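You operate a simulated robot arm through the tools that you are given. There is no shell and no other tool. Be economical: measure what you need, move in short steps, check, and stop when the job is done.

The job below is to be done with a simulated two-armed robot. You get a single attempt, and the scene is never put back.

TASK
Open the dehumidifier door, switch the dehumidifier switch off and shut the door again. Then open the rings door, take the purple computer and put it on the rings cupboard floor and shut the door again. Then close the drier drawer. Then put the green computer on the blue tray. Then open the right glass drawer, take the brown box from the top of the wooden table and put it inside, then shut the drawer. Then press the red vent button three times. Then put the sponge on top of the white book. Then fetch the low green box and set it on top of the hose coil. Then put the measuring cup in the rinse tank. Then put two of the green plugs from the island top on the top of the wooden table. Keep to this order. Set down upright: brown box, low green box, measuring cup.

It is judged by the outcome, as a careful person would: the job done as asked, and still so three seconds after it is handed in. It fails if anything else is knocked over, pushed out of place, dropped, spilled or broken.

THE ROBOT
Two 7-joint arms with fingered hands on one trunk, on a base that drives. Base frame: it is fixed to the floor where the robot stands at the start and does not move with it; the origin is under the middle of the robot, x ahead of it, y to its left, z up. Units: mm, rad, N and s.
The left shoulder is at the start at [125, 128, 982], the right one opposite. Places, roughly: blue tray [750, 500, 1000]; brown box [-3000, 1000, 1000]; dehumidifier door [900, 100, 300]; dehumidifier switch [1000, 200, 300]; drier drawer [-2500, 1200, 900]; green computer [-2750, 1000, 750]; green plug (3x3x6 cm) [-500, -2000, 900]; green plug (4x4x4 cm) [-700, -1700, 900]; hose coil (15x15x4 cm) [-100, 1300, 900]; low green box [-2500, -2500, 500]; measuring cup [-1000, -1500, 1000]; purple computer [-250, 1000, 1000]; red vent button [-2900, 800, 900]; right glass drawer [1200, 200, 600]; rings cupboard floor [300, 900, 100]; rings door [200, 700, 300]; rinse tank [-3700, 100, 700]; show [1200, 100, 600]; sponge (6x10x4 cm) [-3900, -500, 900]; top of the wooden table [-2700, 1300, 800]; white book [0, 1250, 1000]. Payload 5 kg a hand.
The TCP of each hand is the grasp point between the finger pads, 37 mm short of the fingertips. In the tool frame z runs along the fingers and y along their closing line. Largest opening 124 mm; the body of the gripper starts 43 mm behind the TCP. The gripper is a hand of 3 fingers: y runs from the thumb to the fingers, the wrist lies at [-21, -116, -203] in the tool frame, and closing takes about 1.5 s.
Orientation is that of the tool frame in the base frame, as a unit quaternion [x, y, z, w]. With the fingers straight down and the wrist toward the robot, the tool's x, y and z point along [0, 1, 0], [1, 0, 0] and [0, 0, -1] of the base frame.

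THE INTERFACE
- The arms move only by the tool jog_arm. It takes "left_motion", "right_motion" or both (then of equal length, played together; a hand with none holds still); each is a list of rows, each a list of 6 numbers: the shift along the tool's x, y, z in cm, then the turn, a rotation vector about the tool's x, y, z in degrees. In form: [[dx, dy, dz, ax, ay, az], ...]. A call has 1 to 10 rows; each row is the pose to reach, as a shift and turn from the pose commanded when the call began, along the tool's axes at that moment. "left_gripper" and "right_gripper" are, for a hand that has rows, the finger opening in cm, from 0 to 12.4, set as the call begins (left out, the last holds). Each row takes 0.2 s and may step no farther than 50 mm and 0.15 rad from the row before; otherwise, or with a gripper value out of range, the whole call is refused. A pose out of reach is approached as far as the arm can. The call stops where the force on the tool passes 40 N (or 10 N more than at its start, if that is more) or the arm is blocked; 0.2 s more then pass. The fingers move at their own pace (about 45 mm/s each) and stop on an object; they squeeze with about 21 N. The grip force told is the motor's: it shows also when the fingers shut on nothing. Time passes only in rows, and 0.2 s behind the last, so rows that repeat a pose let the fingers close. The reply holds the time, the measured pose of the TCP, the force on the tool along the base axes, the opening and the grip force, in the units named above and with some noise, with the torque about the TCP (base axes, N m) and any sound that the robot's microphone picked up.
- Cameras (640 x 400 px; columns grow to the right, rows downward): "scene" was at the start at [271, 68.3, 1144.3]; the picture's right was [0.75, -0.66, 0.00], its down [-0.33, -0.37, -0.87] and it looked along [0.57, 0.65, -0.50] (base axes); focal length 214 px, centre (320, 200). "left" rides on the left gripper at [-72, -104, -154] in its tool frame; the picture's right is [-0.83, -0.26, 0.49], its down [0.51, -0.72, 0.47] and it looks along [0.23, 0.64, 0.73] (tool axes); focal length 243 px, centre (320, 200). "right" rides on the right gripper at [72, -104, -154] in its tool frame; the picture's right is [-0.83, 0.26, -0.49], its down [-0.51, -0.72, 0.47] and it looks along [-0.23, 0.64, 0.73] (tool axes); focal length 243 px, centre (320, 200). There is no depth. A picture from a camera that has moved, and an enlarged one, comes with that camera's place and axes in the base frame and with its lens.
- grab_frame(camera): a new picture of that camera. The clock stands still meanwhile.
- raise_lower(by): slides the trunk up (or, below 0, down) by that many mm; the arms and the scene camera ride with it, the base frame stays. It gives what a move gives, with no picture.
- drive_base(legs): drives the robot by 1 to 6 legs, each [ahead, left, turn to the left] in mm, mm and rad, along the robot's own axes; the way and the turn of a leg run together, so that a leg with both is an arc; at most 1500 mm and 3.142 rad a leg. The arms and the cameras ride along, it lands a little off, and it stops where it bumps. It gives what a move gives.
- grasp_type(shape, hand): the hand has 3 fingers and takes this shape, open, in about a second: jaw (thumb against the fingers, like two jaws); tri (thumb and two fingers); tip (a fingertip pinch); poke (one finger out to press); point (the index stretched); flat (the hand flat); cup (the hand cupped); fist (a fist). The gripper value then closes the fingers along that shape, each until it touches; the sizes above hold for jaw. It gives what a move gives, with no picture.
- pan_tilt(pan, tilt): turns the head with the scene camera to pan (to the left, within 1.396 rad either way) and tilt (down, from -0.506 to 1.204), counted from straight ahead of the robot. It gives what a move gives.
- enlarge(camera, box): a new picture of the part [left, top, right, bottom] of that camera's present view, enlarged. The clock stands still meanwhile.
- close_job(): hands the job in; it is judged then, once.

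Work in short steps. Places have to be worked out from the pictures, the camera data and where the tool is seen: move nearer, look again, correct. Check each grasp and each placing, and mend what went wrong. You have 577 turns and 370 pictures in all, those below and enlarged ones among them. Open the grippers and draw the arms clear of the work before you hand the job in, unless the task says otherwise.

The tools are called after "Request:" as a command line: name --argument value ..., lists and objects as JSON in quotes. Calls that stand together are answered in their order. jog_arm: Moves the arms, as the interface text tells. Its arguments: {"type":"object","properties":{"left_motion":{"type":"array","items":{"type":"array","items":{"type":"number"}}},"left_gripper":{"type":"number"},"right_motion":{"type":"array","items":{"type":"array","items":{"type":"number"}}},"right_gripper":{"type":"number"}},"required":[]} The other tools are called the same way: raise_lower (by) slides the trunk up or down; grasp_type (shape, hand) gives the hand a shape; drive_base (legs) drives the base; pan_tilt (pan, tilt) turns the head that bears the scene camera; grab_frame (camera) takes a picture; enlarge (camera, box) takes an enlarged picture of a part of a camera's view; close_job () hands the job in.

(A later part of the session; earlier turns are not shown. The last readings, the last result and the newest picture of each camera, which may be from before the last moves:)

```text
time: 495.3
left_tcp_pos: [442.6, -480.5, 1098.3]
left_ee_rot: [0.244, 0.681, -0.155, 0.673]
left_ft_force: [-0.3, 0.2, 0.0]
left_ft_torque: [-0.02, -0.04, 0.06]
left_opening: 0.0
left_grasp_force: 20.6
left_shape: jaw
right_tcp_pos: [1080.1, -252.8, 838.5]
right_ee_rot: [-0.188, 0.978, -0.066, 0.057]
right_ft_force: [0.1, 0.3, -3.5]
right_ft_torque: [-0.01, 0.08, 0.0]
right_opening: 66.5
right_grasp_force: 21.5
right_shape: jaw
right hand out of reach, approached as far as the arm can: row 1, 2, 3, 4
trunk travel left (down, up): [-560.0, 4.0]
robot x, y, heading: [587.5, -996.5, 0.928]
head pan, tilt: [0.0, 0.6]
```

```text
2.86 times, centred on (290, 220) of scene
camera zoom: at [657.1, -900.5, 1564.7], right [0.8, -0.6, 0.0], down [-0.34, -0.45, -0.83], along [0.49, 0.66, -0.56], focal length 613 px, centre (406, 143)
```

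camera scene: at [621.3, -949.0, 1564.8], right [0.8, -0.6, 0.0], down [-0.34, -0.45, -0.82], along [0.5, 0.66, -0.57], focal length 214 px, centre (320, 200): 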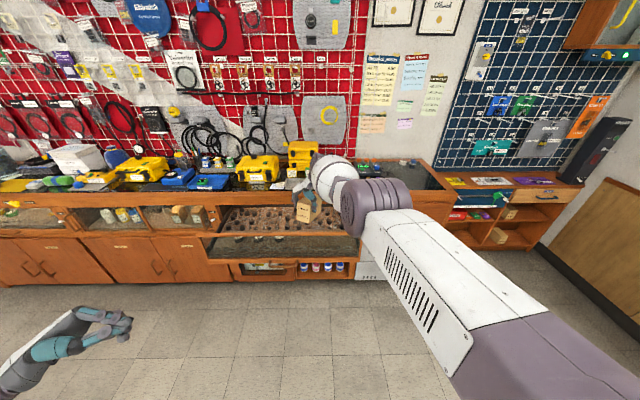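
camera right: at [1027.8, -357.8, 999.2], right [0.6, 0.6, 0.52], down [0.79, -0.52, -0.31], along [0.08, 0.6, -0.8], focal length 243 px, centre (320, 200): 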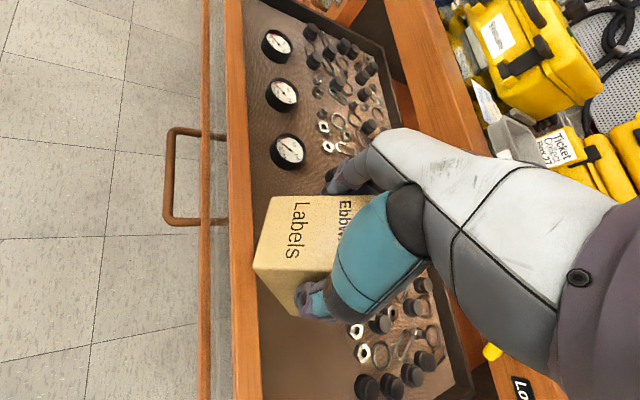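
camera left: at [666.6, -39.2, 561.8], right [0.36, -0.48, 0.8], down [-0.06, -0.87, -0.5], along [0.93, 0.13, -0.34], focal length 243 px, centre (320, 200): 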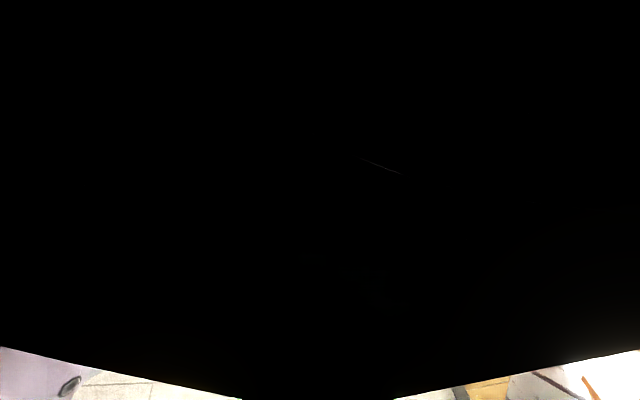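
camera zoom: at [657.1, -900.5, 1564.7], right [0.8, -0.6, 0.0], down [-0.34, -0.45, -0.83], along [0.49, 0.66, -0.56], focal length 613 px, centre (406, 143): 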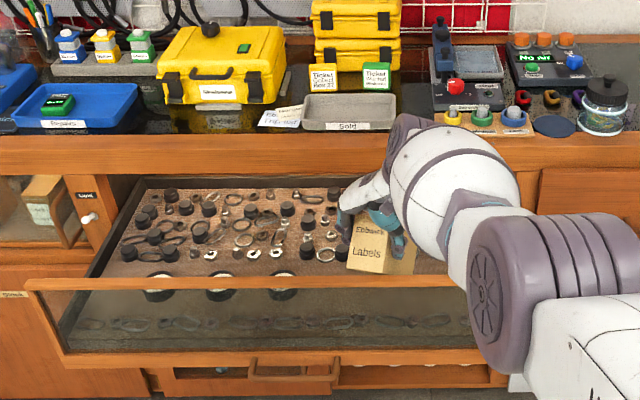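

I move 45 mm further in (base) so the box sits level with the gauge row, then lower until contact.

Request:
drive_base --legs '[[48, 0, 0]]'

Request:
jog_arm --right_motion '[[0.1, 0.3, 2, 0, 0, 0], [0.3, 0.6, 4, 0, 0, 0], [0.4, 0.8, 6, 0, 0, 0], [0.5, 1.0, 8, 0, 0, 0]]'

Request:
grab_frame --camera "right"

```text
time: 496.2
left_tcp_pos: [465.5, -449.3, 1102.1]
left_ee_rot: [0.247, 0.679, -0.151, 0.674]
left_ft_force: [-0.5, -0.7, 0.4]
left_ft_torque: [0.02, 0.04, 0.09]
left_opening: 0.0
left_grasp_force: 20.8
left_shape: jaw
right_tcp_pos: [1105.0, -215.9, 850.9]
right_ee_rot: [-0.188, 0.978, -0.06, 0.062]
right_ft_force: [-0.6, -0.8, -1.2]
right_ft_torque: [0.05, 0.02, -0.02]
right_opening: 66.5
right_grasp_force: 20.5
right_shape: jaw
trunk travel left (down, up): [-560.0, 4.0]
robot x, y, heading: [615.9, -961.0, 0.926]
head pan, tilt: [0.0, 0.6]
```

```text
time: 497.2
left_tcp_pos: [470.7, -441.9, 1098.0]
left_ee_rot: [0.244, 0.681, -0.155, 0.673]
left_ft_force: [1.3, 0.2, -0.2]
left_ft_torque: [-0.02, -0.01, -0.01]
left_opening: 0.0
left_grasp_force: 21.4
left_shape: jaw
right_tcp_pos: [1097.5, -233.0, 784.6]
right_ee_rot: [-0.188, 0.979, -0.064, 0.057]
right_ft_force: [0.8, 0.0, -2.4]
right_ft_torque: [-0.03, 0.1, 0.02]
right_opening: 66.2
right_grasp_force: 20.8
right_shape: jaw
right hand out of reach, approached as far as the arm can: row 1, 2, 3, 4
trunk travel left (down, up): [-560.0, 4.0]
robot x, y, heading: [612.5, -959.8, 0.93]
head pan, tilt: [0.0, 0.6]
```

```text
143 pictures are left
camera right: at [1045.4, -339.5, 944.1], right [0.6, 0.6, 0.52], down [0.79, -0.52, -0.31], along [0.08, 0.6, -0.79], focal length 243 px, centre (320, 200)
```

right: 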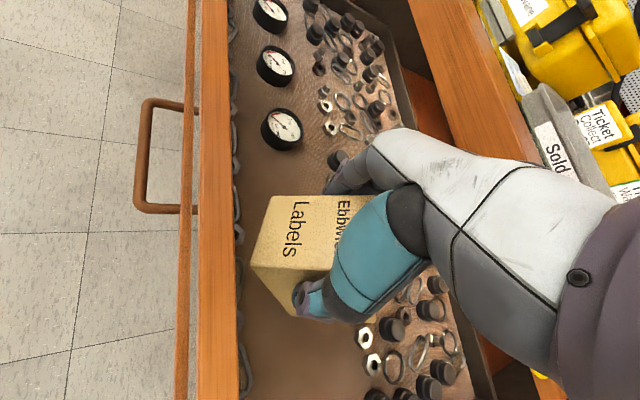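

Request:
jog_arm --right_motion '[[0.1, 0.2, 1.2, 0, 0, 0], [0.15, 0.3, 2.4, 0, 0, 0], [0.2, 0.4, 3.6, 0, 0, 0], [0.3, 0.6, 4.8, 0, 0, 0], [0.4, 0.7, 6, 0, 0, 0], [0.5, 0.9, 7.2, 0, 0, 0], [0.6, 1, 8.4, 0, 0, 0]]'

Request:
grab_frame --camera "right"

```text
time: 498.8
left_tcp_pos: [469.4, -444.2, 1100.9]
left_ee_rot: [0.244, 0.681, -0.155, 0.673]
left_ft_force: [-0.8, 0.9, 0.2]
left_ft_torque: [-0.02, -0.01, 0.04]
left_opening: 0.0
left_grasp_force: 21.0
left_shape: jaw
right_tcp_pos: [1082.3, -265.0, 717.8]
right_ee_rot: [-0.188, 0.978, -0.064, 0.059]
right_ft_force: [2.3, 1.4, -0.2]
right_ft_torque: [0.01, 0.13, 0.06]
right_opening: 65.1
right_grasp_force: 21.1
right_shape: jaw
right hand out of reach, approached as far as the arm can: row 1, 2, 3, 4, 5, 6, 7
trunk travel left (down, up): [-560.0, 4.0]
robot x, y, heading: [612.4, -962.7, 0.927]
head pan, tilt: [0.0, 0.6]
```

```text
142 pictures are left
camera right: at [1030.0, -370.6, 877.6], right [0.6, 0.6, 0.52], down [0.79, -0.52, -0.31], along [0.08, 0.6, -0.79], focal length 243 px, centre (320, 200)
```

right: 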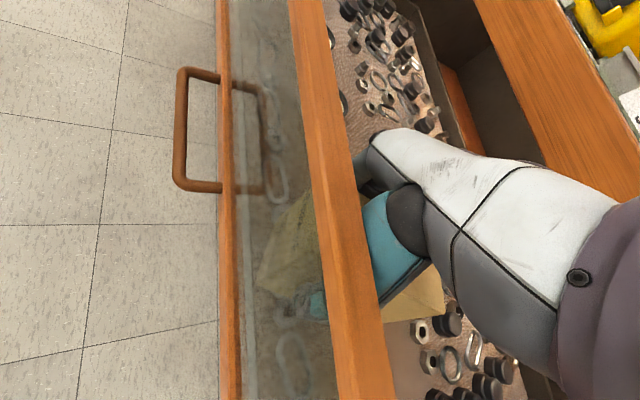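

The hand drifted back against the front glass as it lowered. I raise 3 cm, drive 50 mm forward, and lower again.

Request:
jog_arm --right_motion '[[0, 0, -1.5, 0, 0, 0], [0, 0, -3, 0, 0, 0]]'

Request:
drive_base --legs '[[55, 0, 0]]'

Request:
grab_frame --camera "right"

Request:
enlarge --camera "scene" --box '[190, 150, 390, 290]'

```text
time: 499.4
left_tcp_pos: [469.2, -444.3, 1099.2]
left_ee_rot: [0.245, 0.68, -0.155, 0.673]
left_ft_force: [-1.0, 0.1, 0.1]
left_ft_torque: [0.0, -0.02, 0.03]
left_opening: 0.0
left_grasp_force: 21.0
left_shape: jaw
right_tcp_pos: [1076.0, -258.5, 747.6]
right_ee_rot: [-0.188, 0.978, -0.063, 0.058]
right_ft_force: [0.0, 1.9, -2.3]
right_ft_torque: [-0.01, 0.07, 0.02]
right_opening: 65.6
right_grasp_force: 21.1
right_shape: jaw
trunk travel left (down, up): [-560.0, 4.0]
robot x, y, heading: [615.7, -961.7, 0.924]
head pan, tilt: [0.0, 0.6]
```

```text
time: 500.4
left_tcp_pos: [497.5, -405.2, 1101.8]
left_ee_rot: [0.245, 0.68, -0.153, 0.674]
left_ft_force: [-0.5, -1.3, 0.2]
left_ft_torque: [0.01, 0.0, 0.06]
left_opening: 0.1
left_grasp_force: 21.1
left_shape: jaw
right_tcp_pos: [1107.2, -217.1, 753.6]
right_ee_rot: [-0.188, 0.978, -0.062, 0.062]
right_ft_force: [-0.8, 0.0, -2.4]
right_ft_torque: [0.0, 0.02, -0.04]
right_opening: 65.1
right_grasp_force: 20.8
right_shape: jaw
trunk travel left (down, up): [-560.0, 4.0]
robot x, y, heading: [649.9, -919.0, 0.929]
head pan, tilt: [0.0, 0.6]
```

```text
141 pictures are left
camera right: at [1054.8, -325.2, 912.2], right [0.6, 0.6, 0.53], down [0.8, -0.52, -0.31], along [0.09, 0.61, -0.79], focal length 243 px, centre (320, 200)
```

right: 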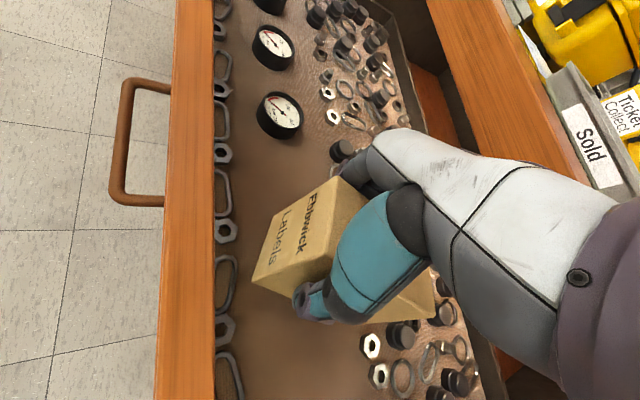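

```text
2.86 times, centred on (290, 220) of scene
camera zoom: at [711.8, -827.4, 1566.0], right [0.8, -0.6, 0.0], down [-0.34, -0.45, -0.83], along [0.5, 0.66, -0.56], focal length 613 px, centre (406, 143)
```

zoom: 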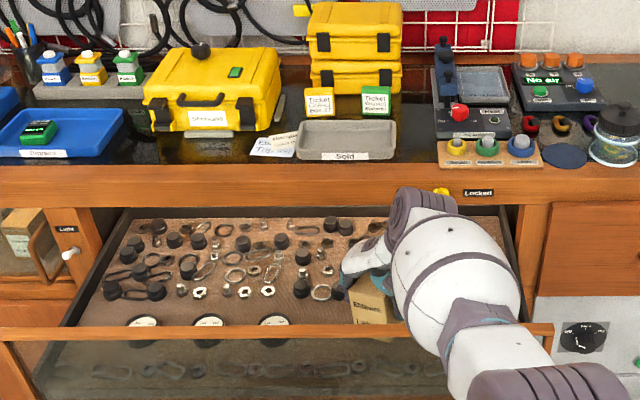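

Lower gently now (the drift will bring it back ~15–20 mm, which fits the free strip).

Request:
jog_arm --right_motion '[[0.1, 0.1, 1, 0, 0, 0], [0.1, 0.2, 2, 0, 0, 0], [0.15, 0.3, 2.8, 0, 0, 0], [0.2, 0.4, 3.5, 0, 0, 0], [0.25, 0.5, 4.1, 0, 0, 0], [0.3, 0.5, 4.7, 0, 0, 0]]'

Request:
grab_frame --camera "right"

```text
time: 501.8
left_tcp_pos: [500.4, -402.8, 1101.3]
left_ee_rot: [0.244, 0.68, -0.153, 0.674]
left_ft_force: [0.3, -0.6, 0.3]
left_ft_torque: [0.02, -0.01, -0.01]
left_opening: 0.0
left_grasp_force: 21.1
left_shape: jaw
right_tcp_pos: [1108.6, -223.6, 709.1]
right_ee_rot: [-0.188, 0.978, -0.061, 0.061]
right_ft_force: [3.6, -3.8, 20.2]
right_ft_torque: [0.39, 0.09, 0.01]
right_opening: 64.9
right_grasp_force: 20.6
right_shape: jaw
right hand out of reach, approached as far as the arm can: row 4, 5, 6
trunk travel left (down, up): [-560.0, 4.0]
robot x, y, heading: [644.5, -914.9, 0.925]
head pan, tilt: [0.0, 0.6]
```

```text
139 pictures are left
camera right: at [1055.6, -331.3, 867.7], right [0.6, 0.6, 0.53], down [0.79, -0.52, -0.31], along [0.09, 0.61, -0.79], focal length 243 px, centre (320, 200)
```

right: 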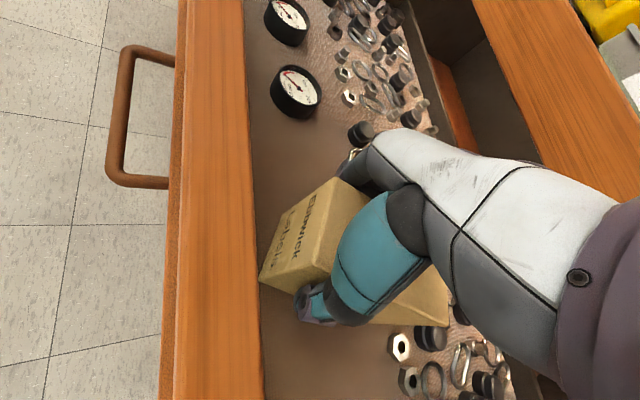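

Contact. I press a few mm more so the box seats flat, then release.

Request:
jog_arm --right_motion '[[0, 0, 0.4, 0, 0, 0], [0, 0, 0.8, 0, 0, 0]]'

Request:
jog_arm --right_motion '[[0, 0, 0, 0, 0, 0], [0, 0, 0, 0, 0, 0], [0, 0, 0, 0, 0, 0], [0, 0, 0, 0, 0, 0]]' --right_gripper 8.5

Request:
grab_frame --camera "right"

```text
time: 502.4
left_tcp_pos: [499.3, -402.4, 1101.5]
left_ee_rot: [0.245, 0.68, -0.152, 0.674]
left_ft_force: [0.0, 0.2, 0.3]
left_ft_torque: [0.01, -0.02, 0.01]
left_opening: 0.0
left_grasp_force: 20.9
left_shape: jaw
right_tcp_pos: [1105.4, -227.8, 704.6]
right_ee_rot: [-0.188, 0.978, -0.06, 0.061]
right_ft_force: [7.7, -0.4, 31.6]
right_ft_torque: [0.84, 0.24, 0.01]
right_opening: 66.6
right_grasp_force: 21.4
right_shape: jaw
right hand out of reach, approached as far as the arm can: row 1, 2
trunk travel left (down, up): [-560.0, 4.0]
robot x, y, heading: [643.0, -920.9, 0.927]
head pan, tilt: [0.0, 0.6]
```

```text
time: 503.4
left_tcp_pos: [500.4, -400.7, 1098.7]
left_ee_rot: [0.243, 0.681, -0.155, 0.673]
left_ft_force: [-0.3, 0.7, -0.2]
left_ft_torque: [-0.01, 0.0, 0.01]
left_opening: 0.0
left_grasp_force: 20.9
left_shape: jaw
right_tcp_pos: [1104.4, -229.0, 695.4]
right_ee_rot: [-0.189, 0.978, -0.064, 0.058]
right_ft_force: [0.9, -0.4, 0.6]
right_ft_torque: [0.01, 0.0, 0.03]
right_opening: 84.8
right_grasp_force: 0.1
right_shape: jaw
trunk travel left (down, up): [-560.0, 4.0]
robot x, y, heading: [648.9, -914.6, 0.93]
head pan, tilt: [0.0, 0.6]
```

```text
138 pictures are left
camera right: at [1051.8, -334.8, 855.9], right [0.6, 0.61, 0.52], down [0.79, -0.52, -0.31], along [0.08, 0.6, -0.79], focal length 243 px, centre (320, 200)
```

right: 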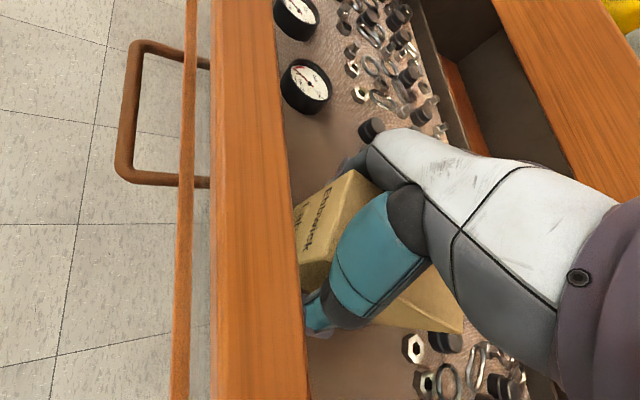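

Released. Now rise straight up and check the box.

Request:
jog_arm --right_motion '[[-0.1, -0.2, -3, 0, 0, 0], [-0.3, -0.5, -7, 0, 0, 0], [-0.5, -0.8, -11, 0, 0, 0], [-0.7, -1.1, -15, 0, 0, 0], [-0.9, -1.4, -19, 0, 0, 0], [-1.1, -1.7, -23, 0, 0, 0]]'

Request:
grab_frame --camera "right"

Request:
enlarge --camera "scene" --box '[190, 150, 390, 290]'

```text
time: 504.8
left_tcp_pos: [500.4, -400.1, 1099.8]
left_ee_rot: [0.244, 0.681, -0.154, 0.673]
left_ft_force: [0.1, 0.3, 0.3]
left_ft_torque: [0.01, -0.04, 0.03]
left_opening: 0.1
left_grasp_force: 20.8
left_shape: jaw
right_tcp_pos: [1091.5, -214.7, 928.3]
right_ee_rot: [-0.189, 0.978, -0.063, 0.059]
right_ft_force: [0.1, -0.3, -0.5]
right_ft_torque: [-0.02, 0.02, -0.01]
right_opening: 84.8
right_grasp_force: 0.1
right_shape: jaw
trunk travel left (down, up): [-560.0, 4.0]
robot x, y, heading: [641.7, -916.5, 0.93]
head pan, tilt: [0.0, 0.6]
```

```text
137 pictures are left
camera right: at [1039.3, -321.3, 1089.4], right [0.6, 0.6, 0.52], down [0.79, -0.52, -0.31], along [0.08, 0.6, -0.79], focal length 243 px, centre (320, 200)
```

right: 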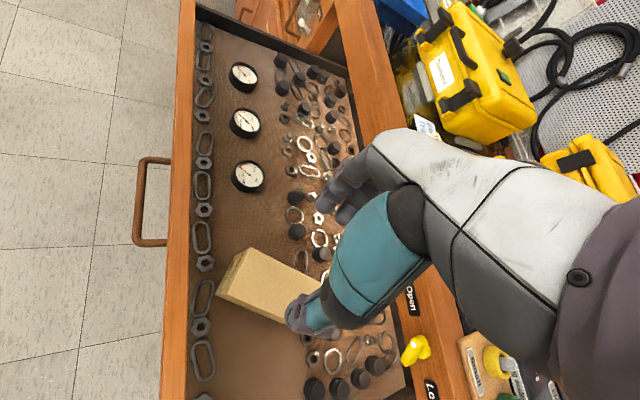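

```text
2.86 times, centred on (290, 220) of scene
camera zoom: at [716.5, -820.9, 1565.1], right [0.8, -0.6, 0.0], down [-0.34, -0.45, -0.83], along [0.49, 0.66, -0.56], focal length 613 px, centre (406, 143)
```

zoom: 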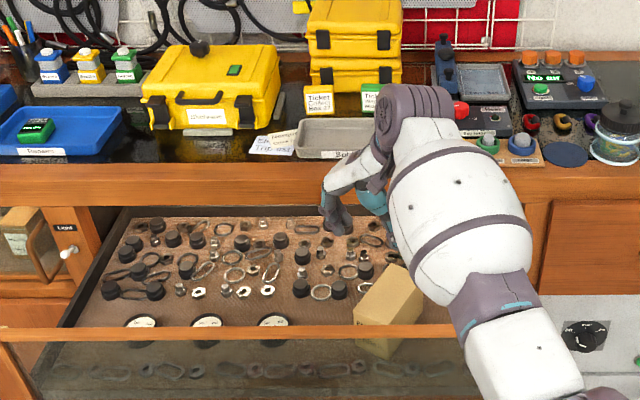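

Request:
enlarge --camera "scene" --box '[280, 220, 360, 280]'

Request:
enlarge --camera "right" --box '[160, 200, 340, 350]'

```text
6.67 times, centred on (320, 250) of scene
camera zoom: at [716.5, -820.9, 1565.1], right [0.8, -0.6, 0.0], down [-0.34, -0.45, -0.83], along [0.49, 0.66, -0.56], focal length 1430 px, centre (320, -133)
```

zoom: 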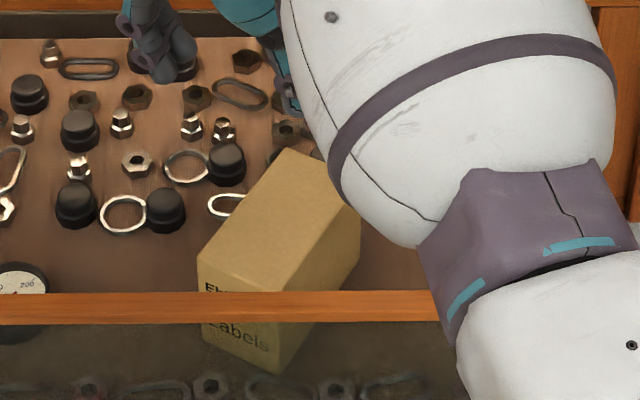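

```text
2.67 times, centred on (250, 275) of right
camera zoom: at [1039.3, -321.3, 1089.4], right [0.6, 0.6, 0.52], down [0.79, -0.52, -0.31], along [0.08, 0.6, -0.79], focal length 647 px, centre (507, 0)
```

zoom: 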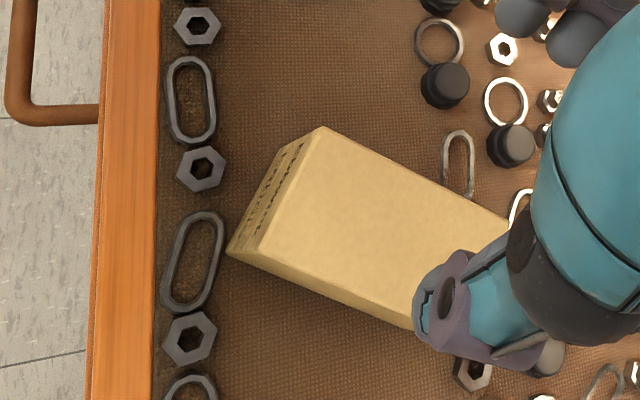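

The box stands upright in the drawer. I back off to push the drawer shut; lower the trunk in free space first.

Request:
drive_base --legs '[[-420, 0, 0]]'

Request:
raise_lower --by -200

Request:
grab_frame --camera "scene"

```text
time: 507.3
left_tcp_pos: [251.2, -735.0, 1098.7]
left_ee_rot: [0.24, 0.682, -0.154, 0.674]
left_ft_force: [0.7, -0.2, 0.7]
left_ft_torque: [-0.01, -0.04, -0.01]
left_opening: 0.1
left_grasp_force: 21.3
left_shape: jaw
right_tcp_pos: [840.7, -546.8, 926.4]
right_ee_rot: [-0.192, 0.978, -0.063, 0.058]
right_ft_force: [-0.6, -0.2, -1.0]
right_ft_torque: [-0.01, -0.01, -0.01]
right_opening: 84.6
right_grasp_force: 0.1
right_shape: jaw
trunk travel left (down, up): [-560.0, 4.0]
robot x, y, heading: [395.7, -1250.2, 0.935]
head pan, tilt: [0.0, 0.6]
```

```text
time: 509.5
left_tcp_pos: [250.2, -735.6, 898.7]
left_ee_rot: [0.242, 0.681, -0.152, 0.674]
left_ft_force: [-0.3, -0.7, -0.7]
left_ft_torque: [0.04, -0.01, -0.04]
left_opening: 0.0
left_grasp_force: 20.9
left_shape: jaw
right_tcp_pos: [841.4, -545.7, 730.0]
right_ee_rot: [-0.191, 0.978, -0.062, 0.058]
right_ft_force: [0.2, -0.6, 0.2]
right_ft_torque: [0.0, 0.02, 0.02]
right_opening: 84.8
right_grasp_force: 0.0
right_shape: jaw
trunk travel left (down, up): [-360.0, 204.0]
robot x, y, heading: [398.5, -1252.6, 0.932]
head pan, tilt: [0.0, 0.6]
```

```text
133 pictures are left
camera scene: at [541.7, -1055.2, 1334.2], right [0.8, -0.59, 0.0], down [-0.34, -0.45, -0.83], along [0.49, 0.66, -0.56], focal length 214 px, centre (320, 200)
```

scene: 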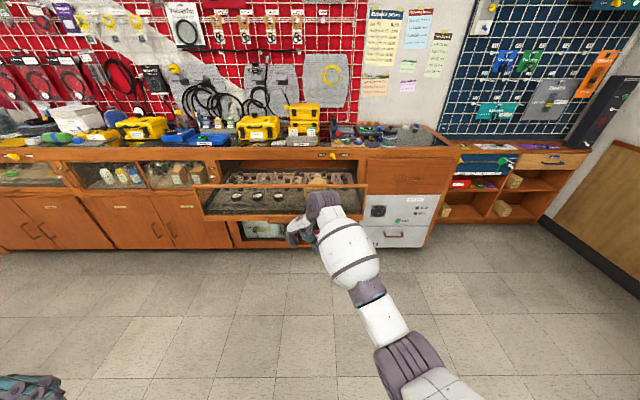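

Request:
raise_lower --by -95

Request:
jog_arm --right_motion '[[0, 0, 0, 0, 0, 0], [0, 0, 0, 0, 0, 0], [0, 0, 0, 0, 0, 0], [0, 0, 0, 0, 0, 0]]' --right_gripper 0

Request:
drive_base --legs '[[0, 150, -0.01], [240, 0, 0], [150, 0, 0]]'

Request:
grab_frame --camera "scene"

```text
time: 510.8
left_tcp_pos: [249.6, -735.4, 804.9]
left_ee_rot: [0.241, 0.681, -0.153, 0.674]
left_ft_force: [-0.1, 0.6, 1.0]
left_ft_torque: [0.01, 0.01, 0.02]
left_opening: 0.2
left_grasp_force: 21.1
left_shape: jaw
right_tcp_pos: [840.0, -546.7, 634.2]
right_ee_rot: [-0.191, 0.978, -0.062, 0.059]
right_ft_force: [0.9, 0.0, -0.5]
right_ft_torque: [0.03, 0.03, 0.04]
right_opening: 84.7
right_grasp_force: 0.0
right_shape: jaw
trunk travel left (down, up): [-265.0, 299.0]
robot x, y, heading: [392.9, -1253.1, 0.931]
head pan, tilt: [0.0, 0.6]
```

```text
time: 511.8
left_tcp_pos: [251.1, -736.4, 803.7]
left_ee_rot: [0.242, 0.681, -0.154, 0.674]
left_ft_force: [-0.2, -0.5, 0.4]
left_ft_torque: [0.02, -0.01, -0.01]
left_opening: 0.0
left_grasp_force: 20.8
left_shape: jaw
right_tcp_pos: [839.5, -548.1, 633.4]
right_ee_rot: [-0.191, 0.978, -0.063, 0.058]
right_ft_force: [1.3, 0.0, 0.8]
right_ft_torque: [-0.01, -0.03, 0.02]
right_opening: 0.3
right_grasp_force: 0.1
right_shape: jaw
trunk travel left (down, up): [-265.0, 299.0]
robot x, y, heading: [397.6, -1252.9, 0.936]
head pan, tilt: [0.0, 0.6]
```

```text
time: 516.1
left_tcp_pos: [362.9, -337.3, 803.3]
left_ee_rot: [0.242, 0.683, -0.154, 0.672]
left_ft_force: [0.1, -0.3, 0.2]
left_ft_torque: [0.03, -0.02, 0.0]
left_opening: 0.4
left_grasp_force: 21.1
left_shape: jaw
right_tcp_pos: [951.1, -149.6, 635.2]
right_ee_rot: [-0.191, 0.978, -0.06, 0.059]
right_ft_force: [-0.1, 0.0, 0.0]
right_ft_torque: [0.0, 0.02, 0.0]
right_opening: 0.0
right_grasp_force: 20.8
right_shape: jaw
trunk travel left (down, up): [-265.0, 299.0]
robot x, y, heading: [505.9, -857.2, 0.931]
head pan, tilt: [0.0, 0.6]
stopped in leg 3: the force on the tool passed its limit at 42 N (the readings are from after the stop); the commanded pose is now the measured one
```

```text
132 pictures are left
camera scene: at [668.1, -638.1, 1237.3], right [0.8, -0.6, 0.0], down [-0.34, -0.45, -0.82], along [0.49, 0.66, -0.57], focal length 214 px, centre (320, 200)
```

scene: 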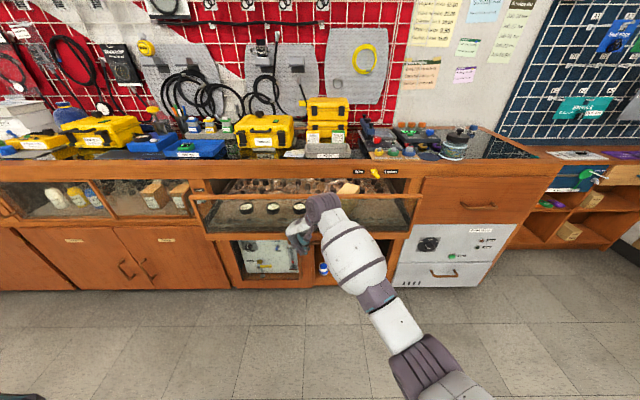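

The drawer is moving in. Continue pushing.

Request:
drive_base --legs '[[120, 0, 0]]'

Request:
drive_base --legs '[[80, 0, 0]]'

Request:
grab_frame --camera "scene"

```text
time: 517.5
left_tcp_pos: [434.1, -241.9, 803.8]
left_ee_rot: [0.242, 0.682, -0.154, 0.673]
left_ft_force: [-0.3, 0.0, 0.6]
left_ft_torque: [0.02, -0.01, 0.03]
left_opening: 0.0
left_grasp_force: 20.8
left_shape: jaw
right_tcp_pos: [1024.8, -47.3, 642.7]
right_ee_rot: [-0.192, 0.978, -0.054, 0.063]
right_ft_force: [-0.4, -0.3, 4.3]
right_ft_torque: [-0.03, -0.13, -0.02]
right_opening: 0.1
right_grasp_force: 21.1
right_shape: jaw
trunk travel left (down, up): [-265.0, 299.0]
robot x, y, heading: [576.1, -757.3, 0.932]
head pan, tilt: [0.0, 0.6]
stopped in leg 1: the force on the tool passed its limit at 40 N (the readings are from after the stop); the commanded pose is now the measured one
```

```text
time: 518.5
left_tcp_pos: [462.8, -203.5, 803.7]
left_ee_rot: [0.243, 0.681, -0.153, 0.674]
left_ft_force: [0.1, -0.9, 0.1]
left_ft_torque: [0.01, 0.01, 0.03]
left_opening: 0.4
left_grasp_force: 20.7
left_shape: jaw
right_tcp_pos: [1047.2, -11.5, 645.5]
right_ee_rot: [-0.195, 0.978, -0.056, 0.055]
right_ft_force: [-3.6, -7.4, 4.2]
right_ft_torque: [-0.21, 0.07, -0.02]
right_opening: 0.0
right_grasp_force: 20.9
right_shape: jaw
trunk travel left (down, up): [-265.0, 299.0]
robot x, y, heading: [610.1, -717.4, 0.932]
head pan, tilt: [0.0, 0.6]
stopped in leg 1: the force on the tool passed its limit at 94 N (the readings are from after the stop); the commanded pose is now the measured one
```

```text
131 pictures are left
camera scene: at [767.7, -504.5, 1238.4], right [0.8, -0.6, 0.0], down [-0.34, -0.45, -0.83], along [0.49, 0.66, -0.56], focal length 214 px, centre (320, 200)
```

scene: 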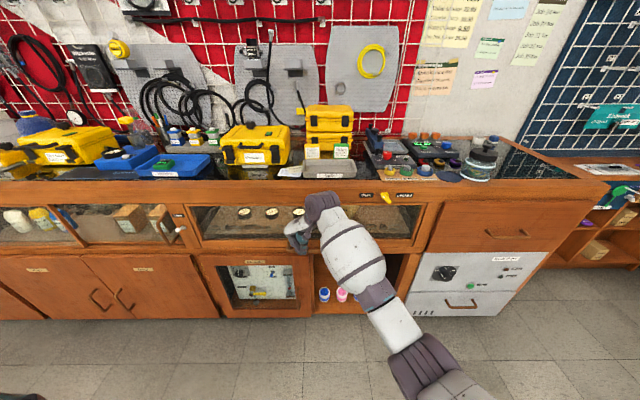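

Fully pushed. Back off and inspect the drawer and box through the glass.

Request:
drive_base --legs '[[-300, 0, 0]]'

Request:
enlarge --camera "scene" --box '[180, 150, 420, 290]'

```text
time: 520.5
left_tcp_pos: [282.8, -443.1, 805.0]
left_ee_rot: [0.242, 0.681, -0.153, 0.674]
left_ft_force: [-0.3, 0.9, 0.3]
left_ft_torque: [0.0, 0.01, 0.03]
left_opening: 0.0
left_grasp_force: 21.4
left_shape: jaw
right_tcp_pos: [866.9, -251.2, 644.7]
right_ee_rot: [-0.196, 0.977, -0.056, 0.057]
right_ft_force: [1.0, 0.0, 0.2]
right_ft_torque: [0.01, 0.0, -0.01]
right_opening: 0.2
right_grasp_force: 20.7
right_shape: jaw
trunk travel left (down, up): [-265.0, 299.0]
robot x, y, heading: [431.9, -959.1, 0.932]
head pan, tilt: [0.0, 0.6]
```

```text
2.67 times, centred on (300, 220) of scene
camera zoom: at [589.0, -744.0, 1238.0], right [0.8, -0.59, 0.0], down [-0.34, -0.45, -0.83], along [0.49, 0.66, -0.56], focal length 572 px, centre (373, 147)
```

zoom: 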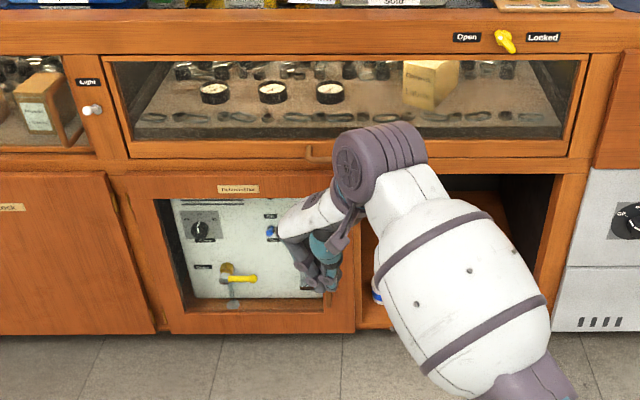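

The drawer is shut with the box upright inside. Next: the red vent button. I turn the right hand to fingers-down, raise it, and drive back to the table.

Request:
jog_arm --right_motion '[[0, 0, -3, -0.5, 1.1, 7.4], [0, 0, -6, -1.1, 2.1, 14.8], [0, 0, -9, -1.6, 3.2, 22.2], [0, 0, -12, -2.1, 4.3, 29.6], [0, 0, -15, -2.7, 5.4, 37], [0, 0, -18, -3.2, 6.5, 44.4], [0, 0, -21, -3.8, 7.5, 51.8], [0, 0, -24, -4.3, 8.6, 59.2]]'

Request:
raise_lower --by 130

Request:
drive_base --legs '[[0, 0, 1.56], [1450, 0, 0], [1350, 0, 0], [0, 480, 0]]'

Request:
pan_tilt --pan 0.1 --tilt 0.55

Request:
grab_frame --camera "scene"

```text
time: 522.3
left_tcp_pos: [282.0, -444.8, 803.6]
left_ee_rot: [0.241, 0.682, -0.153, 0.673]
left_ft_force: [0.4, -0.3, -0.3]
left_ft_torque: [0.0, -0.02, -0.03]
left_opening: 0.0
left_grasp_force: 21.0
left_shape: jaw
right_tcp_pos: [833.9, -230.7, 882.4]
right_ee_rot: [0.315, 0.949, -0.001, -0.001]
right_ft_force: [0.2, 0.3, -0.1]
right_ft_torque: [-0.02, -0.01, -0.03]
right_opening: 0.1
right_grasp_force: 21.0
right_shape: jaw
trunk travel left (down, up): [-265.0, 299.0]
robot x, y, heading: [427.6, -958.3, 0.934]
head pan, tilt: [0.0, 0.6]
```

```text
time: 523.9
left_tcp_pos: [281.9, -443.6, 933.0]
left_ee_rot: [0.243, 0.682, -0.153, 0.673]
left_ft_force: [-0.5, 0.1, 0.5]
left_ft_torque: [0.01, -0.02, -0.01]
left_opening: 0.1
left_grasp_force: 20.4
left_shape: jaw
right_tcp_pos: [834.3, -230.1, 1010.7]
right_ee_rot: [0.317, 0.949, -0.001, -0.001]
right_ft_force: [0.6, -0.1, -0.6]
right_ft_torque: [-0.01, 0.01, -0.02]
right_opening: 0.0
right_grasp_force: 21.4
right_shape: jaw
trunk travel left (down, up): [-395.0, 169.0]
robot x, y, heading: [432.8, -958.9, 0.93]
head pan, tilt: [0.0, 0.6]
```

```text
time: 545.6
left_tcp_pos: [-2623.0, 249.9, 934.4]
left_ee_rot: [-0.299, 0.659, 0.358, 0.591]
left_ft_force: [0.4, -0.5, -0.2]
left_ft_torque: [0.03, 0.0, 0.0]
left_opening: 0.2
left_grasp_force: 21.0
left_shape: jaw
right_tcp_pos: [-2815.1, 808.6, 1010.5]
right_ee_rot: [-0.432, 0.902, -0.001, -0.001]
right_ft_force: [0.0, 0.7, -0.1]
right_ft_torque: [0.0, 0.02, -0.01]
right_opening: 0.0
right_grasp_force: 21.2
right_shape: jaw
trunk travel left (down, up): [-395.0, 169.0]
robot x, y, heading: [-2101.3, 375.6, 2.472]
head pan, tilt: [0.0, 0.6]
```

```text
time: 546.3
left_tcp_pos: [-2622.6, 250.6, 934.2]
left_ee_rot: [-0.299, 0.659, 0.357, 0.591]
left_ft_force: [0.4, 0.2, 0.4]
left_ft_torque: [-0.01, -0.01, -0.02]
left_opening: 0.0
left_grasp_force: 21.5
left_shape: jaw
right_tcp_pos: [-2814.0, 807.8, 1011.7]
right_ee_rot: [-0.432, 0.902, -0.001, 0.0]
right_ft_force: [0.5, -0.2, -0.5]
right_ft_torque: [-0.01, 0.0, 0.01]
right_opening: 0.1
right_grasp_force: 20.9
right_shape: jaw
trunk travel left (down, up): [-395.0, 169.0]
robot x, y, heading: [-2098.1, 375.6, 2.471]
head pan, tilt: [0.099, 0.55]
```

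```text
129 pictures are left
camera scene: at [-2292.0, 518.1, 1374.7], right [0.54, 0.84, 0.0], down [0.44, -0.28, -0.85], along [-0.72, 0.46, -0.52], focal length 214 px, centre (320, 200)
```

scene: 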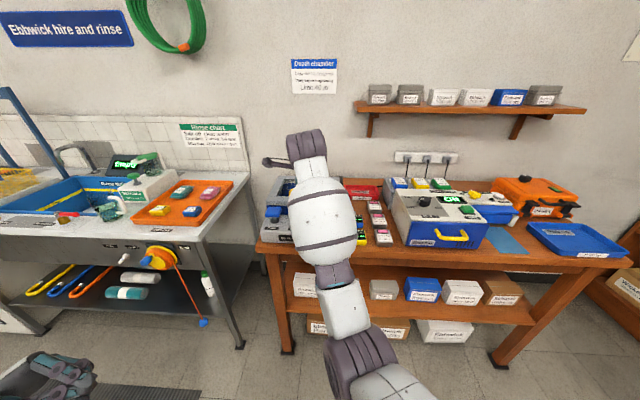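

Shift over the button and check with the wrist camera.

Request:
jog_arm --right_motion '[[2.4, 1, 0, 0, 0, 0], [4.7, 2, 0, 0, 0, 0], [4.7, 2, 0, 0, 0, 0]]'

Request:
grab_frame --camera "right"

```text
time: 547.1
left_tcp_pos: [-2621.5, 250.6, 934.4]
left_ee_rot: [-0.299, 0.659, 0.357, 0.591]
left_ft_force: [0.0, 0.2, 0.8]
left_ft_torque: [0.01, -0.04, -0.02]
left_opening: 0.2
left_grasp_force: 20.7
left_shape: jaw
right_tcp_pos: [-2859.9, 785.4, 1010.6]
right_ee_rot: [-0.432, 0.902, 0.0, -0.001]
right_ft_force: [0.6, 0.3, 0.0]
right_ft_torque: [-0.02, 0.01, 0.02]
right_opening: 0.0
right_grasp_force: 20.7
right_shape: jaw
trunk travel left (down, up): [-395.0, 169.0]
robot x, y, heading: [-2100.9, 379.1, 2.469]
head pan, tilt: [0.099, 0.55]
```

```text
128 pictures are left
camera right: at [-2825.0, 664.4, 1164.5], right [0.32, 0.81, 0.49], down [0.88, -0.06, -0.47], along [-0.35, 0.58, -0.73], focal length 243 px, centre (320, 200)
```

right: 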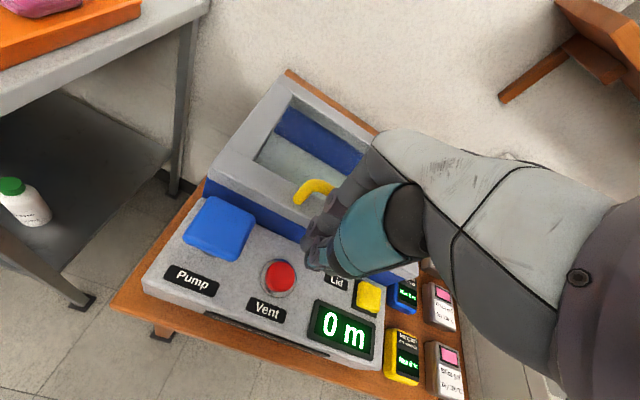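

The button is directly below, but the lid wall is close ahead; I tilt the hand 25° so the fingertips lead, then press.

Request:
jog_arm --right_motion '[[0.1, -0.7, 0, -8.3, 0, 0], [0.3, -1.5, 0, -16.6, 0, 0], [0.4, -2.2, 0, -25, 0, 0]]'

Request:
jog_arm --right_motion '[[0, -1.7, 3.6, 0, 0, 0], [0, -2.1, 4.5, 0, 0, 0]]'

Request:
grab_frame --camera "right"

```text
time: 547.9
left_tcp_pos: [-2622.6, 247.8, 934.1]
left_ee_rot: [-0.299, 0.659, 0.357, 0.591]
left_ft_force: [-0.2, 0.6, 1.1]
left_ft_torque: [0.0, 0.04, 0.02]
left_opening: 0.0
left_grasp_force: 21.2
left_shape: jaw
right_tcp_pos: [-2843.4, 767.6, 1013.4]
right_ee_rot: [-0.423, 0.88, 0.195, -0.095]
right_ft_force: [0.6, -0.5, -0.5]
right_ft_torque: [0.0, -0.03, 0.02]
right_opening: 0.0
right_grasp_force: 21.1
right_shape: jaw
trunk travel left (down, up): [-395.0, 169.0]
robot x, y, heading: [-2101.3, 377.4, 2.471]
head pan, tilt: [0.099, 0.55]
```

```text
time: 548.5
left_tcp_pos: [-2621.3, 249.3, 934.2]
left_ee_rot: [-0.299, 0.659, 0.357, 0.591]
left_ft_force: [-0.1, -0.3, 0.3]
left_ft_torque: [0.02, 0.02, 0.03]
left_opening: 0.2
left_grasp_force: 21.2
left_shape: jaw
right_tcp_pos: [-2847.6, 766.5, 962.9]
right_ee_rot: [-0.423, 0.88, 0.195, -0.093]
right_ft_force: [-0.5, -0.5, 0.4]
right_ft_torque: [-0.02, 0.02, -0.01]
right_opening: 0.0
right_grasp_force: 20.8
right_shape: jaw
trunk travel left (down, up): [-395.0, 169.0]
robot x, y, heading: [-2100.2, 379.5, 2.464]
head pan, tilt: [0.099, 0.55]
```

```text
127 pictures are left
camera right: at [-2769.3, 612.0, 1057.1], right [0.5, 0.67, 0.56], down [0.67, 0.11, -0.73], along [-0.55, 0.74, -0.39], focal length 243 px, centre (320, 200)
```

right: 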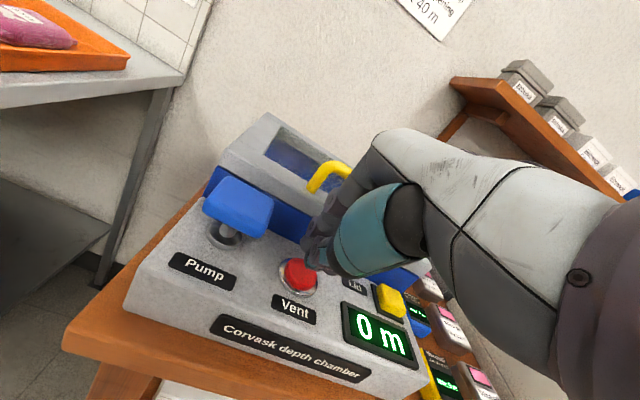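

Fingertips are just above the button. First press.

Request:
jog_arm --right_motion '[[0, -0.9, 0.9, 0, 0, 0], [0, -1.15, 1.45, 0, 0, 0], [0, -1.3, 1.8, 0, 0, 0], [0, -1.45, 2.1, 0, 0, 0], [0, -1.6, 2.4, 0, 0, 0], [0, -1.75, 2.7, 0, 0, 0], [0, -1.9, 3.0, 0, 0, 0]]'

Request:
grab_frame --camera "right"

```text
time: 550.1
left_tcp_pos: [-2617.7, 246.7, 935.5]
left_ee_rot: [-0.298, 0.659, 0.359, 0.59]
left_ft_force: [-0.3, 0.0, -0.5]
left_ft_torque: [0.02, 0.01, 0.02]
left_opening: 0.1
left_grasp_force: 21.3
left_shape: jaw
right_tcp_pos: [-2838.2, 761.7, 934.0]
right_ee_rot: [-0.422, 0.879, 0.198, -0.097]
right_ft_force: [21.0, -17.2, 50.7]
right_ft_torque: [-0.06, 0.34, 0.1]
right_opening: 0.2
right_grasp_force: 21.2
right_shape: jaw
trunk travel left (down, up): [-395.0, 169.0]
robot x, y, heading: [-2098.2, 373.2, 2.471]
head pan, tilt: [0.099, 0.55]
heard: click
```

```text
126 pictures are left
camera right: at [-2760.7, 606.4, 1027.2], right [0.5, 0.66, 0.55], down [0.67, 0.11, -0.74], along [-0.55, 0.74, -0.39], focal length 243 px, centre (320, 200)
```

right: 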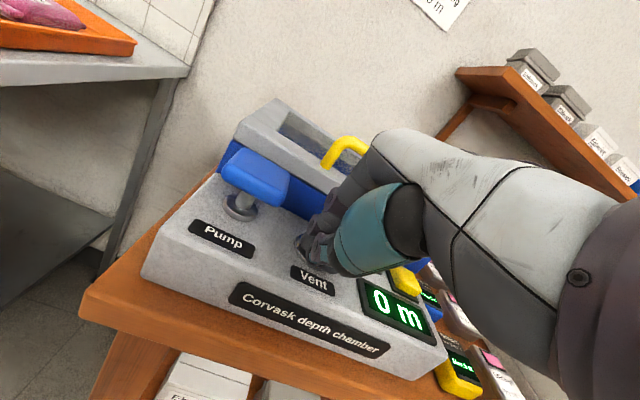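

A click was heard: first press done. Release, then press again.

Request:
jog_arm --right_motion '[[0, 0.6, -1.3, 0, 0, 0], [0, 1.2, -2.6, 0, 0, 0], [0, 1.2, -2.6, 0, 0, 0], [0, 1.2, -2.6, 0, 0, 0]]'

Request:
jog_arm --right_motion '[[0, -0.4, 0.8, 0, 0, 0], [0, -0.65, 1.4, 0, 0, 0], [0, -0.85, 1.8, 0, 0, 0], [0, -1.0, 2.1, 0, 0, 0], [0, -1.1, 2.4, 0, 0, 0]]'

```text
time: 551.1
left_tcp_pos: [-2621.7, 249.6, 933.8]
left_ee_rot: [-0.299, 0.658, 0.357, 0.591]
left_ft_force: [0.1, 1.4, -0.8]
left_ft_torque: [0.0, 0.01, -0.01]
left_opening: 0.0
left_grasp_force: 21.1
left_shape: jaw
right_tcp_pos: [-2841.8, 764.6, 953.8]
right_ee_rot: [-0.422, 0.881, 0.194, -0.093]
right_ft_force: [-0.1, 0.2, 0.1]
right_ft_torque: [0.01, 0.03, 0.01]
right_opening: 0.2
right_grasp_force: 21.0
right_shape: jaw
trunk travel left (down, up): [-395.0, 169.0]
robot x, y, heading: [-2101.4, 379.1, 2.476]
head pan, tilt: [0.099, 0.55]
```

```text
time: 552.3
left_tcp_pos: [-2618.8, 247.9, 935.7]
left_ee_rot: [-0.298, 0.66, 0.358, 0.59]
left_ft_force: [-0.1, -0.7, 0.1]
left_ft_torque: [-0.01, 0.0, -0.01]
left_opening: 0.0
left_grasp_force: 21.2
left_shape: jaw
right_tcp_pos: [-2840.4, 761.6, 934.0]
right_ee_rot: [-0.422, 0.88, 0.197, -0.096]
right_ft_force: [6.4, -8.3, 22.2]
right_ft_torque: [-0.13, -0.1, -0.01]
right_opening: 0.0
right_grasp_force: 21.4
right_shape: jaw
trunk travel left (down, up): [-395.0, 169.0]
robot x, y, heading: [-2100.8, 376.9, 2.47]
head pan, tilt: [0.099, 0.55]
heard: click
```

Second click. Release and press a third time.

Request:
jog_arm --right_motion '[[0, 0.6, -1.3, 0, 0, 0], [0, 1.1, -2.4, 0, 0, 0], [0, 1.1, -2.4, 0, 0, 0], [0, 1.1, -2.4, 0, 0, 0]]'

Request:
jog_arm --right_motion '[[0, -0.4, 0.8, 0, 0, 0], [0, -0.65, 1.4, 0, 0, 0], [0, -0.85, 1.8, 0, 0, 0], [0, -1.0, 2.1, 0, 0, 0], [0, -1.1, 2.4, 0, 0, 0]]'

Request:
jog_arm --right_motion '[[0, 1, -2.2, 0, 0, 0], [0, 2, -4.5, 0, 0, 0], [0, 3, -7, 8, 0, 0], [0, 4, -10, 16, 0, 0], [0, 4, -13, 24, 0, 0]]'

```text
time: 553.3
left_tcp_pos: [-2622.1, 248.8, 934.5]
left_ee_rot: [-0.3, 0.659, 0.357, 0.591]
left_ft_force: [0.3, -0.9, 0.6]
left_ft_torque: [0.0, -0.02, 0.02]
left_opening: 0.0
left_grasp_force: 21.6
left_shape: jaw
right_tcp_pos: [-2840.6, 764.4, 955.4]
right_ee_rot: [-0.422, 0.881, 0.194, -0.094]
right_ft_force: [-0.2, 0.6, 0.1]
right_ft_torque: [-0.02, -0.01, 0.02]
right_opening: 0.1
right_grasp_force: 21.0
right_shape: jaw
trunk travel left (down, up): [-395.0, 169.0]
robot x, y, heading: [-2101.8, 376.3, 2.467]
head pan, tilt: [0.099, 0.55]
```

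```text
time: 554.5
left_tcp_pos: [-2619.5, 247.1, 936.0]
left_ee_rot: [-0.299, 0.659, 0.359, 0.589]
left_ft_force: [0.1, 0.2, 0.3]
left_ft_torque: [-0.02, 0.0, 0.04]
left_opening: 0.1
left_grasp_force: 21.3
left_shape: jaw
right_tcp_pos: [-2840.8, 762.6, 934.8]
right_ee_rot: [-0.421, 0.88, 0.198, -0.096]
right_ft_force: [7.0, -5.0, 27.4]
right_ft_torque: [-0.01, -0.08, 0.05]
right_opening: 0.0
right_grasp_force: 21.0
right_shape: jaw
trunk travel left (down, up): [-395.0, 169.0]
robot x, y, heading: [-2096.3, 378.7, 2.466]
head pan, tilt: [0.099, 0.55]
heard: click
```

```text
time: 555.7
left_tcp_pos: [-2620.6, 248.4, 934.1]
left_ee_rot: [-0.299, 0.659, 0.358, 0.59]
left_ft_force: [0.8, 0.9, 0.7]
left_ft_torque: [0.02, -0.01, 0.0]
left_opening: 0.1
left_grasp_force: 21.1
left_shape: jaw
right_tcp_pos: [-2826.3, 751.6, 1065.1]
right_ee_rot: [-0.432, 0.902, 0.007, -0.004]
right_ft_force: [0.0, -0.5, -0.8]
right_ft_torque: [0.02, 0.06, 0.0]
right_opening: 0.1
right_grasp_force: 20.5
right_shape: jaw
trunk travel left (down, up): [-395.0, 169.0]
robot x, y, heading: [-2099.8, 377.4, 2.466]
head pan, tilt: [0.099, 0.55]
```

Three clicks in all. Now the sponge at the far end of the sink bench: sidestep left along it and look.

Request:
drive_base --legs '[[-100, 0, 0.02], [0, 1000, 0]]'

Request:
pan_tilt --pan 0.5 --tilt 0.45

Request:
grab_frame --camera "scene"

```text
time: 565.5
left_tcp_pos: [-3141.5, -623.6, 934.2]
left_ee_rot: [-0.31, 0.654, 0.367, 0.585]
left_ft_force: [0.3, -1.2, 0.0]
left_ft_torque: [0.0, 0.02, 0.02]
left_opening: 0.0
left_grasp_force: 21.1
left_shape: jaw
right_tcp_pos: [-3363.1, -126.5, 1065.5]
right_ee_rot: [-0.446, 0.895, 0.007, -0.004]
right_ft_force: [-0.5, 0.0, 0.1]
right_ft_torque: [0.0, -0.01, -0.01]
right_opening: 0.1
right_grasp_force: 21.1
right_shape: jaw
trunk travel left (down, up): [-395.0, 169.0]
robot x, y, heading: [-2627.4, -478.0, 2.5]
head pan, tilt: [0.099, 0.55]
```

```text
time: 566.4
left_tcp_pos: [-3141.0, -623.9, 934.3]
left_ee_rot: [-0.31, 0.654, 0.367, 0.584]
left_ft_force: [-0.3, 1.0, 0.1]
left_ft_torque: [-0.03, 0.0, -0.01]
left_opening: 0.1
left_grasp_force: 20.8
left_shape: jaw
right_tcp_pos: [-3362.9, -126.6, 1064.9]
right_ee_rot: [-0.447, 0.895, 0.008, -0.005]
right_ft_force: [0.0, 0.1, 1.0]
right_ft_torque: [-0.01, -0.03, -0.01]
right_opening: 0.0
right_grasp_force: 21.1
right_shape: jaw
trunk travel left (down, up): [-395.0, 169.0]
robot x, y, heading: [-2622.1, -477.4, 2.502]
head pan, tilt: [0.499, 0.45]
```

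```text
125 pictures are left
camera scene: at [-2834.1, -376.8, 1383.7], right [0.14, 0.99, 0.0], down [0.43, -0.06, -0.9], along [-0.89, 0.13, -0.44], focal length 214 px, centre (320, 200)
```

scene: 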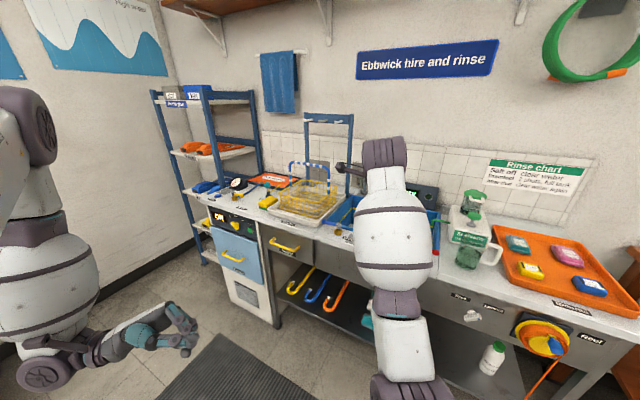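

Request:
enlarge --camera "scene" --box '[190, 150, 450, 270]'

```text
2.46 times, centred on (320, 210) of scene
camera zoom: at [-2834.1, -376.8, 1383.7], right [0.14, 0.99, 0.0], down [0.43, -0.06, -0.9], along [-0.89, 0.13, -0.44], focal length 528 px, centre (320, 175)
```

zoom: 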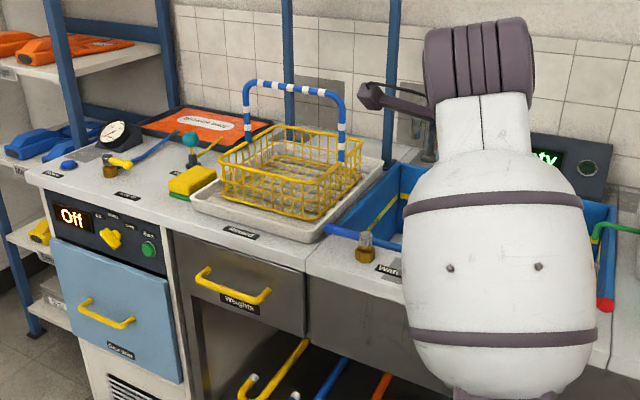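

The yellow sponge is at about (−3766, −487), next to the drying basket. I move the hand over it.

Request:
drive_base --legs '[[0, 525, 0], [60, 0, 0]]'

Request:
grab_frame --camera "right"

```text
time: 572.0
left_tcp_pos: [-3497.9, -1006.6, 934.7]
left_ee_rot: [-0.31, 0.653, 0.368, 0.585]
left_ft_force: [0.2, 0.6, 0.2]
left_ft_torque: [0.03, -0.01, -0.01]
left_opening: 0.2
left_grasp_force: 20.8
left_shape: jaw
right_tcp_pos: [-3719.9, -510.2, 1066.4]
right_ee_rot: [-0.447, 0.894, 0.008, -0.006]
right_ft_force: [0.4, -0.1, -0.1]
right_ft_torque: [0.02, -0.02, 0.01]
right_opening: 0.2
right_grasp_force: 21.2
right_shape: jaw
trunk travel left (down, up): [-395.0, 169.0]
robot x, y, heading: [-2984.3, -859.4, 2.5]
head pan, tilt: [0.499, 0.45]
```

```text
123 pictures are left
camera right: at [-3679.7, -631.8, 1218.0], right [0.3, 0.82, 0.5], down [0.87, -0.02, -0.49], along [-0.39, 0.58, -0.72], focal length 243 px, centre (320, 200)
```

right: 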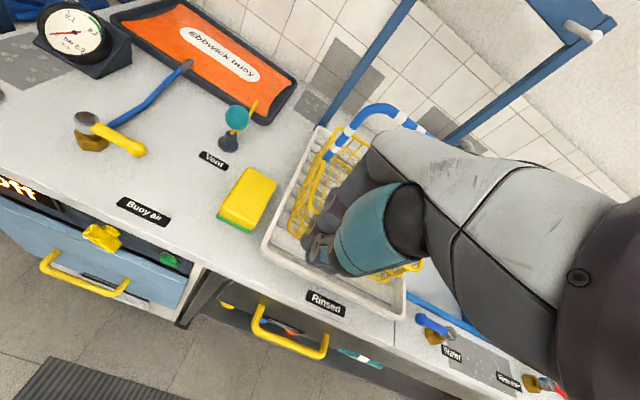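

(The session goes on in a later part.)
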